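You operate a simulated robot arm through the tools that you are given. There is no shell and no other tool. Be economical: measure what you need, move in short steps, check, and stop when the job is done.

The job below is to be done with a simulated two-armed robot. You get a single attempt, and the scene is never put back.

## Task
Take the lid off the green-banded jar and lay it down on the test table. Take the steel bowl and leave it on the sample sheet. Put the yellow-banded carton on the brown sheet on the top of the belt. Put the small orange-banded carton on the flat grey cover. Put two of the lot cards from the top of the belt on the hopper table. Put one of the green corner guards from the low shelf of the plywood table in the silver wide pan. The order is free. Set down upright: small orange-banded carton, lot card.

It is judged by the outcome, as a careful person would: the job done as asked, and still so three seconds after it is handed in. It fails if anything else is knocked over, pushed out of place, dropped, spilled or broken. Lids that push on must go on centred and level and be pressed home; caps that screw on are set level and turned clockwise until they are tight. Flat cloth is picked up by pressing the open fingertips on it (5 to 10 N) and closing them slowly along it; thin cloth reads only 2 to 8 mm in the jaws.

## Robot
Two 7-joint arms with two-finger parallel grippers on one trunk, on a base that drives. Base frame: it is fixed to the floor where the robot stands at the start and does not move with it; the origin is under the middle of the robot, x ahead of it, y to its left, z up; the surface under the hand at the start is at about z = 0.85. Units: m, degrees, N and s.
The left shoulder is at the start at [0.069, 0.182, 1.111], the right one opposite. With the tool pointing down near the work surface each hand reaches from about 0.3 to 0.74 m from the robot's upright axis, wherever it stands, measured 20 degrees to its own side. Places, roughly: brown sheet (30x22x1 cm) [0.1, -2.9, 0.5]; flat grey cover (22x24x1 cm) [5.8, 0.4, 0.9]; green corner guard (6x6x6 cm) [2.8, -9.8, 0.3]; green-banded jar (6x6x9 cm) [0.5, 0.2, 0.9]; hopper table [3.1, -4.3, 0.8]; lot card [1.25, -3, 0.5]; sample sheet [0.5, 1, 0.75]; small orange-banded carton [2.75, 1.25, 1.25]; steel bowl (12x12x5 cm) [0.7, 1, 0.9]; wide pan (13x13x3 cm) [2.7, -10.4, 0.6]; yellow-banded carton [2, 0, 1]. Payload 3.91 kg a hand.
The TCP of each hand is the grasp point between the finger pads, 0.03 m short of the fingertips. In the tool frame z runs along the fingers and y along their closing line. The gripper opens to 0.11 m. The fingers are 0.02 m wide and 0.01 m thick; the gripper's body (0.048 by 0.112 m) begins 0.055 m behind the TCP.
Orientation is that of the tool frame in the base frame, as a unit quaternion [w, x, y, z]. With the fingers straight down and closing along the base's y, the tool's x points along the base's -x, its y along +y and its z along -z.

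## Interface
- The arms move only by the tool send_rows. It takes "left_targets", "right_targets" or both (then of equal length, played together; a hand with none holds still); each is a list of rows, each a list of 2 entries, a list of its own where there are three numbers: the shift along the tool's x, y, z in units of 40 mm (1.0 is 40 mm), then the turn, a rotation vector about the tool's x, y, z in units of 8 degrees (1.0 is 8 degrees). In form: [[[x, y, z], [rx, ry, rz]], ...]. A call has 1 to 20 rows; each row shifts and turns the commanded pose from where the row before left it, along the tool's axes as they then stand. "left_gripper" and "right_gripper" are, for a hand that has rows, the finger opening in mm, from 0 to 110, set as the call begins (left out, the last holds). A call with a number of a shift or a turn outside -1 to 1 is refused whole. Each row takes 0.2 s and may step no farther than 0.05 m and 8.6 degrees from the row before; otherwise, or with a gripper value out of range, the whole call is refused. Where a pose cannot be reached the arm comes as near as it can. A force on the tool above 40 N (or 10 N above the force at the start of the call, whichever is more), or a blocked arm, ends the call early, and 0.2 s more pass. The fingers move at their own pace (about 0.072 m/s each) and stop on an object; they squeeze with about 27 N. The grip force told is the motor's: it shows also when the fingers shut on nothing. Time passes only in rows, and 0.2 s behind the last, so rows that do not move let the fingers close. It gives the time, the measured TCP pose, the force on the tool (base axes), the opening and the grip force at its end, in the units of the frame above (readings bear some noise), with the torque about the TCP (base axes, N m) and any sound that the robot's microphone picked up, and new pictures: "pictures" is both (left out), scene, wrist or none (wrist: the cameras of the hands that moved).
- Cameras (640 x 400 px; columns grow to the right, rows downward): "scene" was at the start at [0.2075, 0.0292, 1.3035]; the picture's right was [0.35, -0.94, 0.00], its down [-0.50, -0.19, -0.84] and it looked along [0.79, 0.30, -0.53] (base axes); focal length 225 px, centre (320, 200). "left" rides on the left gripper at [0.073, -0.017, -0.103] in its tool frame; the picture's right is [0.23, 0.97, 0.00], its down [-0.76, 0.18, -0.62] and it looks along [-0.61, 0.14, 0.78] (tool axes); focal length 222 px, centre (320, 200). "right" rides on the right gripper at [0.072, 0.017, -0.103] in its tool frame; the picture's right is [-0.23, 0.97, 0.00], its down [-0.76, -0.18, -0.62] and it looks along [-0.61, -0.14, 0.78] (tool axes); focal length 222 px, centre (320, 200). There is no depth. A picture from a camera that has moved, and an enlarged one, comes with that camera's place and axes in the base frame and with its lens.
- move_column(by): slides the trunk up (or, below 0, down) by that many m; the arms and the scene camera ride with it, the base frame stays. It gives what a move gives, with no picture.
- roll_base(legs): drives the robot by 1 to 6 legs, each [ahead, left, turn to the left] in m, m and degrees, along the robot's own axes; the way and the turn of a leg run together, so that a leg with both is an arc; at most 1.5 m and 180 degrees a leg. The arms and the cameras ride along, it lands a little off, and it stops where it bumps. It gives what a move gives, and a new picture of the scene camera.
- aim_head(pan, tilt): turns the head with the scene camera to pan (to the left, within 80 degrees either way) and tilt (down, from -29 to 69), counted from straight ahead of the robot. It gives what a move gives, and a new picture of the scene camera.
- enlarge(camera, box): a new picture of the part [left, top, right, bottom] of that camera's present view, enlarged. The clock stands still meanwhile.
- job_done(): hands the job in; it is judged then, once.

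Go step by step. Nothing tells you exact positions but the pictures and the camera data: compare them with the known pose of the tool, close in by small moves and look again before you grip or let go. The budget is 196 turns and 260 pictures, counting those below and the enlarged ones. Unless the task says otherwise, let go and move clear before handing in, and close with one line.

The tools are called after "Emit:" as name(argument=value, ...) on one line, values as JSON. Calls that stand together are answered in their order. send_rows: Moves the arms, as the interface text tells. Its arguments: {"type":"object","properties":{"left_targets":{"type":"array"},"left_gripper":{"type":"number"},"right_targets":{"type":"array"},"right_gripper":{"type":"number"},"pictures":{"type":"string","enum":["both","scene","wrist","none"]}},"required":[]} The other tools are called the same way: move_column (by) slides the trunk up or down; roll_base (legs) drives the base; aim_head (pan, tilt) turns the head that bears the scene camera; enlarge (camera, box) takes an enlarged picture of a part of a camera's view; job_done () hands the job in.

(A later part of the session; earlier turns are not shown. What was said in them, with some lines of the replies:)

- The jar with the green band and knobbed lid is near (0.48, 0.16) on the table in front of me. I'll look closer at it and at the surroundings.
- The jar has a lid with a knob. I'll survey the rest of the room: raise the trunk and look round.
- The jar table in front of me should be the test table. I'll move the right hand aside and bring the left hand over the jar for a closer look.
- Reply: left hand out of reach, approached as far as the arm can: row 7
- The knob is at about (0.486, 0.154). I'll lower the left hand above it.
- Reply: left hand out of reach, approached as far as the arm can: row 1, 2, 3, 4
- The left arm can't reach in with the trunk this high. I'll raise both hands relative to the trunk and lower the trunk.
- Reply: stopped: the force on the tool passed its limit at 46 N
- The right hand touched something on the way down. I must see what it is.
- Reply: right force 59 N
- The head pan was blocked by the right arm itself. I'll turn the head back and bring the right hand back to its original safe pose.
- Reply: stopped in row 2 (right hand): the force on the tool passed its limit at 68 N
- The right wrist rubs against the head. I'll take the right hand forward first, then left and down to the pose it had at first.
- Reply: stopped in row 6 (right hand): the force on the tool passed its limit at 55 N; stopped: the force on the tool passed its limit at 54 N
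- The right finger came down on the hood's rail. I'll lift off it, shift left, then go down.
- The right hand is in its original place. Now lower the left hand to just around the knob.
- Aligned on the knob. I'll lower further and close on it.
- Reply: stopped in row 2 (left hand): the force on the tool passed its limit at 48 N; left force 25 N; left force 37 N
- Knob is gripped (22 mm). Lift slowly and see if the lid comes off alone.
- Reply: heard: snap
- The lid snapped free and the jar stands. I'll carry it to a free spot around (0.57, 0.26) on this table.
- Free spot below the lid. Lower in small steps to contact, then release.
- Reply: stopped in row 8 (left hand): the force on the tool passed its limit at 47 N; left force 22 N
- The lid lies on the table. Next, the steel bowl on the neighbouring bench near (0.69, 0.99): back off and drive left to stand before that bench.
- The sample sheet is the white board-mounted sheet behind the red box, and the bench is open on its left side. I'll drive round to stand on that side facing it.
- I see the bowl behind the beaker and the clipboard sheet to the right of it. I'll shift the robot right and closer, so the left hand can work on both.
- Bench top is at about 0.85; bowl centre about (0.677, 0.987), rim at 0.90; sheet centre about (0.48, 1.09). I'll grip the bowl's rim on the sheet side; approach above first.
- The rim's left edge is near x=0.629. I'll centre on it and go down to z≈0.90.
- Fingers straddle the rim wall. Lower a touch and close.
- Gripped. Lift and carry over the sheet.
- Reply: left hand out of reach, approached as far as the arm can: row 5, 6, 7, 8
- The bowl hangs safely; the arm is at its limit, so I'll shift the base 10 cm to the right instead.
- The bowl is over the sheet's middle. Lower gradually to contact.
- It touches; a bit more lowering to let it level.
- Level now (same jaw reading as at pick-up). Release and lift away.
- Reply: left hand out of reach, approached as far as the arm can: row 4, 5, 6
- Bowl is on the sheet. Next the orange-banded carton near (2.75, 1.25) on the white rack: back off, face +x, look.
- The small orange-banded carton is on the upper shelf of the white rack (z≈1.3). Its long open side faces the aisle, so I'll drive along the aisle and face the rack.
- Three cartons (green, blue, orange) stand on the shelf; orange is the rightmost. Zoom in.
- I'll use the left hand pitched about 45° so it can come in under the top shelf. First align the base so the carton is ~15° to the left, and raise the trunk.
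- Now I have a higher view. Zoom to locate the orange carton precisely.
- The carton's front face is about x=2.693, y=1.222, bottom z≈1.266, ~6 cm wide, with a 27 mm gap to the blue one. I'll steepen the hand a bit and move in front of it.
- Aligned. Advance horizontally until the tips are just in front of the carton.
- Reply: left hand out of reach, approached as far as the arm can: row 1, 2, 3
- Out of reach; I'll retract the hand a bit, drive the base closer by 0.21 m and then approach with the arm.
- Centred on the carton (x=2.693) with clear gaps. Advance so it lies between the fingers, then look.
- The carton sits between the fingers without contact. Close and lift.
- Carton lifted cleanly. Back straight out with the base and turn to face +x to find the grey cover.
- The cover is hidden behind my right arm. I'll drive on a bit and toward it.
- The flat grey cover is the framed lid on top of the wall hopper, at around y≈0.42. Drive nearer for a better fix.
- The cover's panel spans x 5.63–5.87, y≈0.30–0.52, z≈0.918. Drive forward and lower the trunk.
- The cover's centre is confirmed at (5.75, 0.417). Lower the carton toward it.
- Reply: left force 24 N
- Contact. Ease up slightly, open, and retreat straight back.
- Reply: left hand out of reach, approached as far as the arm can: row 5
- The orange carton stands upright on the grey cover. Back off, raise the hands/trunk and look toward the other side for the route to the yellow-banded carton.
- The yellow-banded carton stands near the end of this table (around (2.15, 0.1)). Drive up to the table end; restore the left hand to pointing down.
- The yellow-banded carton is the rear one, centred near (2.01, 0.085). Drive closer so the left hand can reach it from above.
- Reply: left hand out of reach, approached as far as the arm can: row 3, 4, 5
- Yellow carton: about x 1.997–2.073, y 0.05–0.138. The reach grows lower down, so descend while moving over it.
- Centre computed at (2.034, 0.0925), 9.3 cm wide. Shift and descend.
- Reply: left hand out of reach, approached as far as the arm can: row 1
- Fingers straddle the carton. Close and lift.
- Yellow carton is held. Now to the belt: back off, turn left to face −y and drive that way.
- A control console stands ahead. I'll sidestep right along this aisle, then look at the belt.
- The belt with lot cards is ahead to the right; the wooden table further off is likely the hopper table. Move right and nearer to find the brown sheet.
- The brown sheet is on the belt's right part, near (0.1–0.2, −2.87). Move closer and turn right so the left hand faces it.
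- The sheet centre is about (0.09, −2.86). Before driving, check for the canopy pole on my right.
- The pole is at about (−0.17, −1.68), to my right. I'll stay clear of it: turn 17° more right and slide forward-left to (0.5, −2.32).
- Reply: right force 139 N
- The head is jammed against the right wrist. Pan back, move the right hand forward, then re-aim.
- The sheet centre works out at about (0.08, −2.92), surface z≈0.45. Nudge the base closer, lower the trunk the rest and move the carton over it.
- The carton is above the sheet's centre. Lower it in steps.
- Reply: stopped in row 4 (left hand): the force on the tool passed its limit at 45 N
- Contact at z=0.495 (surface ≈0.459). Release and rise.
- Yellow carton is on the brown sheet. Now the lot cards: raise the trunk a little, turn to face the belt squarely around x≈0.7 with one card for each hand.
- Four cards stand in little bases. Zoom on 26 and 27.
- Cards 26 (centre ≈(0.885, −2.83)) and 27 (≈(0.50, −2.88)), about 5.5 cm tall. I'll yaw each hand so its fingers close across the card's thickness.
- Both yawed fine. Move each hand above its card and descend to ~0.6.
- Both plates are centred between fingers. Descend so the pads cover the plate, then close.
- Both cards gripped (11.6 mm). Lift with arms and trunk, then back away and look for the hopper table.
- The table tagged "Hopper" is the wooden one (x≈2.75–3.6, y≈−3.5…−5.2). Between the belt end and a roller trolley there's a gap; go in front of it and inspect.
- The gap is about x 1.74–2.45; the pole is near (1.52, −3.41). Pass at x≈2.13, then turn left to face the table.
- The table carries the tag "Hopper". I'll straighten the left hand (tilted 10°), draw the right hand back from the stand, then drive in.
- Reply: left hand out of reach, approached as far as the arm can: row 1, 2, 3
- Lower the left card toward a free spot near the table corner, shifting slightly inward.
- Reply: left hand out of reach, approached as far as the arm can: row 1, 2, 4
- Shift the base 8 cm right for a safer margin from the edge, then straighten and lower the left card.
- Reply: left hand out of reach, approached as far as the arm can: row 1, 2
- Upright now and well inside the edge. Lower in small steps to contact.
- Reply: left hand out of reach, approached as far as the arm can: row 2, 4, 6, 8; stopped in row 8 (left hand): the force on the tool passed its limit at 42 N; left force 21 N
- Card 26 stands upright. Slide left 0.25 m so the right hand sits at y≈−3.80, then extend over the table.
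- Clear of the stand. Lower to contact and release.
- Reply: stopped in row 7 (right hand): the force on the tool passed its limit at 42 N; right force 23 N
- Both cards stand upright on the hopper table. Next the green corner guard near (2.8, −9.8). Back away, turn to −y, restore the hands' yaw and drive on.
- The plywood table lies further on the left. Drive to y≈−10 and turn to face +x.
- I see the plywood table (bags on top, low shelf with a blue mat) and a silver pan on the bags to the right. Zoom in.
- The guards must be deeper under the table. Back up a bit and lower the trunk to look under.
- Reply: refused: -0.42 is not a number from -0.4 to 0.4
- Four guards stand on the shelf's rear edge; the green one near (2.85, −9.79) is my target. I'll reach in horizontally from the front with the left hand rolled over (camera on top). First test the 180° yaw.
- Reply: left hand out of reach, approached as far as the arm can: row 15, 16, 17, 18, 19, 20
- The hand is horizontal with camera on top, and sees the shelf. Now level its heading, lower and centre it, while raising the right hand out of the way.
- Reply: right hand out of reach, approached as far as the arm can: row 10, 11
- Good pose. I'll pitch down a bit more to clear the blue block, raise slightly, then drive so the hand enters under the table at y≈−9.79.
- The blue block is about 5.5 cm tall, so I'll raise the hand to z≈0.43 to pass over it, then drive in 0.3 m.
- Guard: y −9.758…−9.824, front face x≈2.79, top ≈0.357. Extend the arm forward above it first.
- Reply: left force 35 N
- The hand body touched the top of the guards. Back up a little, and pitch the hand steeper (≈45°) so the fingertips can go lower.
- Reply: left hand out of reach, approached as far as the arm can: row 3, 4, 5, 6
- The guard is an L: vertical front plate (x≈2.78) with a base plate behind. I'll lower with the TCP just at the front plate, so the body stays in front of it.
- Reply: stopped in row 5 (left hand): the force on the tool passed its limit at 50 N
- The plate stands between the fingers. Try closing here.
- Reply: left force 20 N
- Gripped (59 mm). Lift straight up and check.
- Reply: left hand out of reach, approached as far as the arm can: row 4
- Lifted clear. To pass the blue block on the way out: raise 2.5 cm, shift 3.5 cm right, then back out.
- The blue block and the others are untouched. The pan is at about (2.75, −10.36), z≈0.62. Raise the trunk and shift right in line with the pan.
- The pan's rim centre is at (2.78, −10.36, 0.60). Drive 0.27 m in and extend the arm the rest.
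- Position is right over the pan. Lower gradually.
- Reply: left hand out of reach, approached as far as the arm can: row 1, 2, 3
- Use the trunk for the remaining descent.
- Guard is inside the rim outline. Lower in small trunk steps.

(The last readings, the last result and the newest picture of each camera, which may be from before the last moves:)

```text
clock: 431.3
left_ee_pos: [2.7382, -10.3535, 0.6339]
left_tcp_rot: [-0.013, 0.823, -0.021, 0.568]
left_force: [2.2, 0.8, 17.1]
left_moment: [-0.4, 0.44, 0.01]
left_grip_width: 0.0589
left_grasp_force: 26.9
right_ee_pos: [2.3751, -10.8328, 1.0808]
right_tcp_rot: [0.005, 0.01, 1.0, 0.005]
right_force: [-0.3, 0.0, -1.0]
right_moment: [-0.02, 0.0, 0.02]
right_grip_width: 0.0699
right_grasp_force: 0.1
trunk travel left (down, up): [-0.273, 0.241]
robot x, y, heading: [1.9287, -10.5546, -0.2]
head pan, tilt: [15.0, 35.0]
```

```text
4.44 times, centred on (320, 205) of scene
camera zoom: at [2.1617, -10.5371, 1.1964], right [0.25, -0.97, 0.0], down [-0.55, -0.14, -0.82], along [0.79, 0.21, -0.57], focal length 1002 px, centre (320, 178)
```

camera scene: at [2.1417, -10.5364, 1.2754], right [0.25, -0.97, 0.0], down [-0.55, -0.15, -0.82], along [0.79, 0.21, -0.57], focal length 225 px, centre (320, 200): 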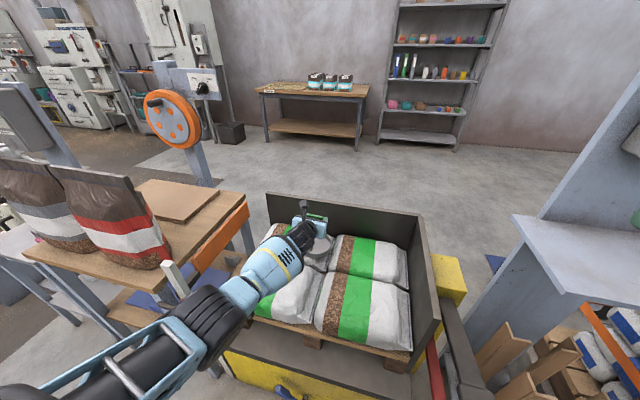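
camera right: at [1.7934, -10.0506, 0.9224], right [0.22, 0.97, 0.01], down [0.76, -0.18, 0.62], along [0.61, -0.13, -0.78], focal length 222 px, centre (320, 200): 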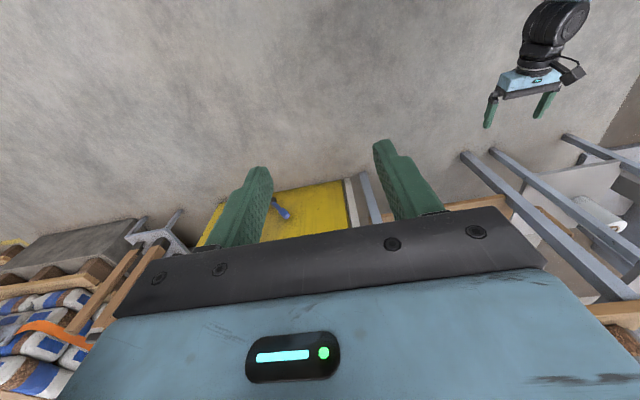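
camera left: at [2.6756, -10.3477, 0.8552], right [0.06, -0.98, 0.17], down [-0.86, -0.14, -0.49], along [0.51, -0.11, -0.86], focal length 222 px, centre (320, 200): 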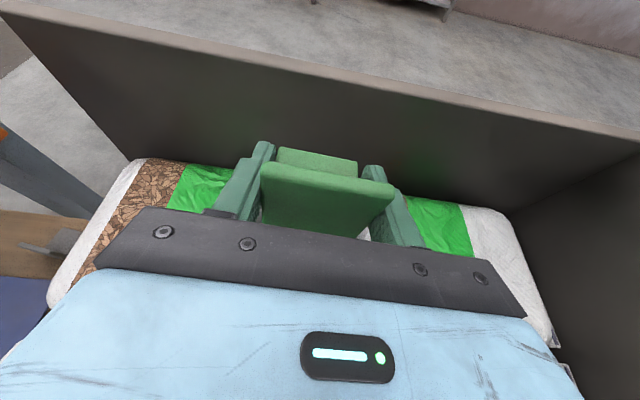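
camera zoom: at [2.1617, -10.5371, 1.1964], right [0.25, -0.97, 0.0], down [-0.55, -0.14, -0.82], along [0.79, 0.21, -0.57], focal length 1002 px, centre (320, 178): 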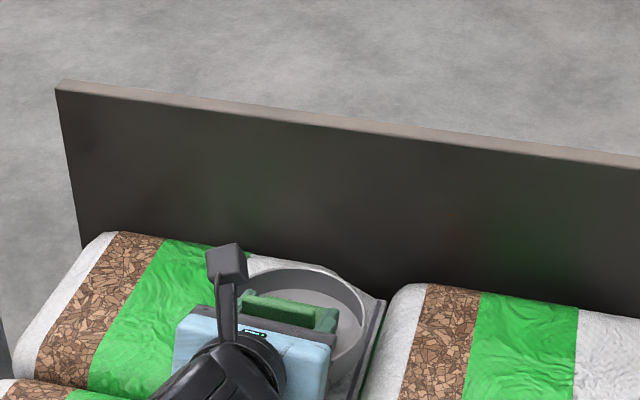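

Guard rests in the pan. Open slightly and rise with the trunk.

Emit:
send_rows(left_targets=[[[0, 0, 0], [0, 0, 0]], [[0, 0, 0], [0, 0, 0]]], left_gripper=72, pictures="none")

Emit:
move_column(by=0.12)

Emit:
enlarge(camera="left", box=[0, 0, 640, 400])

```text
clock: 431.9
left_ee_pos: [2.7373, -10.3543, 0.6336]
left_tcp_rot: [-0.014, 0.823, -0.02, 0.567]
left_force: [5.2, 0.5, 21.0]
left_moment: [-0.37, 0.58, 0.01]
left_grip_width: 0.0601
left_grasp_force: 0.0
right_ee_pos: [2.3756, -10.8333, 1.0797]
right_tcp_rot: [0.006, 0.01, 1.0, 0.005]
right_force: [0.2, 0.7, -0.1]
right_moment: [-0.03, 0.0, 0.02]
right_grip_width: 0.0701
right_grasp_force: 0.1
trunk travel left (down, up): [-0.273, 0.241]
robot x, y, heading: [1.925, -10.5581, -0.3]
head pan, tilt: [15.0, 35.0]
```

```text
clock: 433.4
left_ee_pos: [2.7499, -10.3538, 0.7896]
left_tcp_rot: [-0.014, 0.81, -0.02, 0.585]
left_force: [0.0, 0.1, -0.7]
left_moment: [0.0, -0.01, 0.02]
left_grip_width: 0.0721
left_grasp_force: 0.0
right_ee_pos: [2.3772, -10.8338, 1.1986]
right_tcp_rot: [0.004, 0.01, 1.0, 0.006]
right_force: [0.5, 0.2, 0.4]
right_moment: [0.03, 0.02, 0.01]
right_grip_width: 0.0702
right_grasp_force: 0.1
trunk travel left (down, up): [-0.393, 0.121]
robot x, y, heading: [1.9248, -10.5594, -0.9]
head pan, tilt: [15.0, 35.0]
```

```text
1.00 times, centred on (320, 200) of left (not enlarged: the box is as wide or as high as the picture)
camera zoom: at [2.6731, -10.3408, 0.8916], right [0.06, -0.98, 0.17], down [-0.83, -0.14, -0.54], along [0.55, -0.11, -0.83], focal length 222 px, centre (320, 200)
```

zoom: 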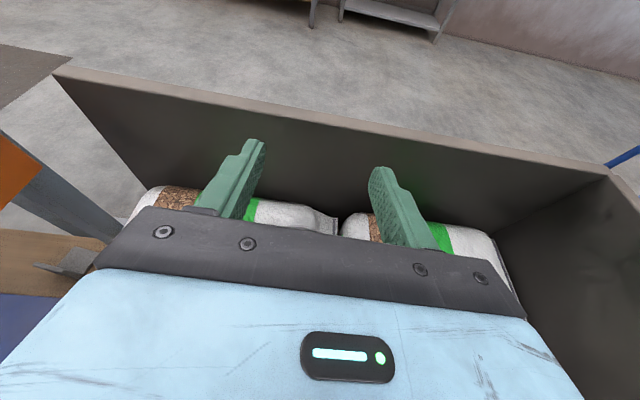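

Hand is free and empty. Back off and check the pan.

Emit:
roll_base(legs=[[-0.4, 0, 0]])

Emit:
enlarge(camera="scene", box=[260, 170, 420, 290])

Emit:
enlarge(camera="left", box=[160, 0, 480, 200])

```text
clock: 435.9
left_ee_pos: [2.3539, -10.3526, 0.7915]
left_tcp_rot: [-0.015, 0.81, -0.02, 0.586]
left_force: [0.2, 0.7, -0.1]
left_moment: [0.01, 0.0, 0.03]
left_grip_width: 0.0719
left_grasp_force: 0.0
right_ee_pos: [1.9823, -10.8315, 1.1996]
right_tcp_rot: [0.004, 0.01, 1.0, 0.005]
right_force: [-0.5, 1.0, 0.0]
right_moment: [-0.01, -0.01, 0.02]
right_grip_width: 0.07
right_grasp_force: 0.1
trunk travel left (down, up): [-0.393, 0.121]
robot x, y, heading: [1.5355, -10.5536, -0.3]
head pan, tilt: [15.0, 35.0]
camera scene: at [1.7334, -10.534, 1.3197], right [0.25, -0.97, 0.0], down [-0.56, -0.14, -0.82], along [0.79, 0.21, -0.57], focal length 225 px, centre (320, 200)
```

scene: 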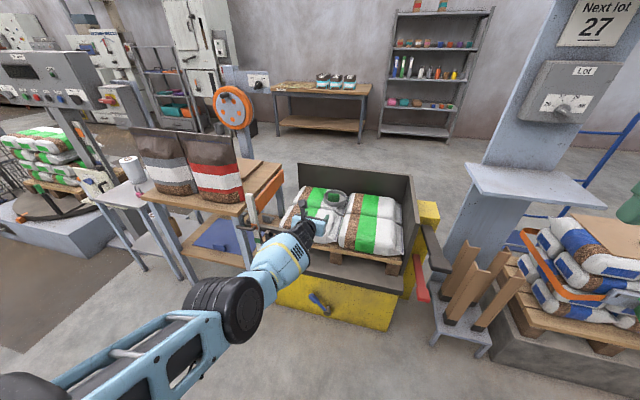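

```text
3.33 times, centred on (340, 230) of scene
camera zoom: at [1.7334, -10.534, 1.3197], right [0.25, -0.97, 0.0], down [-0.56, -0.14, -0.82], along [0.79, 0.21, -0.57], focal length 751 px, centre (253, 100)
```

zoom: 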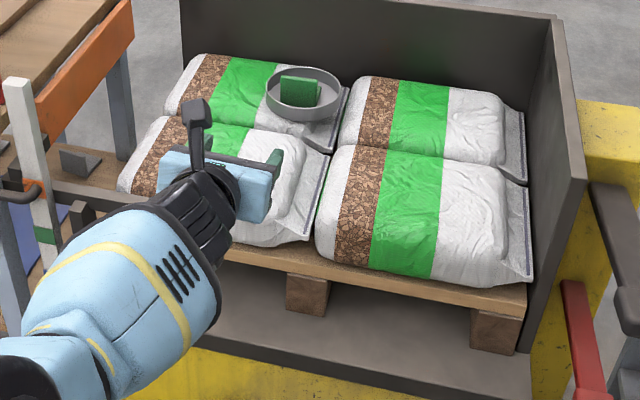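

```text
2.00 times, centred on (320, 100) of left
camera zoom: at [2.279, -10.3386, 0.8928], right [0.05, -0.98, 0.17], down [-0.83, -0.14, -0.54], along [0.55, -0.11, -0.83], focal length 444 px, centre (320, 400)
```

zoom: 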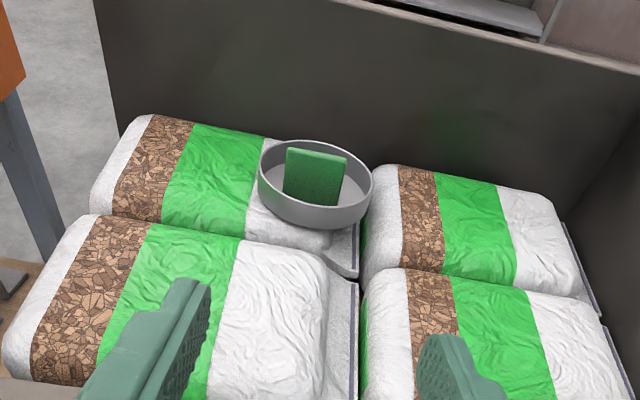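

All six tasks are done, and the last check shows the green guard standing inside the silver pan. The hands are empty and clear, so I'm handing in.

Emit:
job_done()

```text
The job is handed in.
```

All six tasks are done and handed in. I took the table the jar stood on to be the test table, but saw no label to confirm it.
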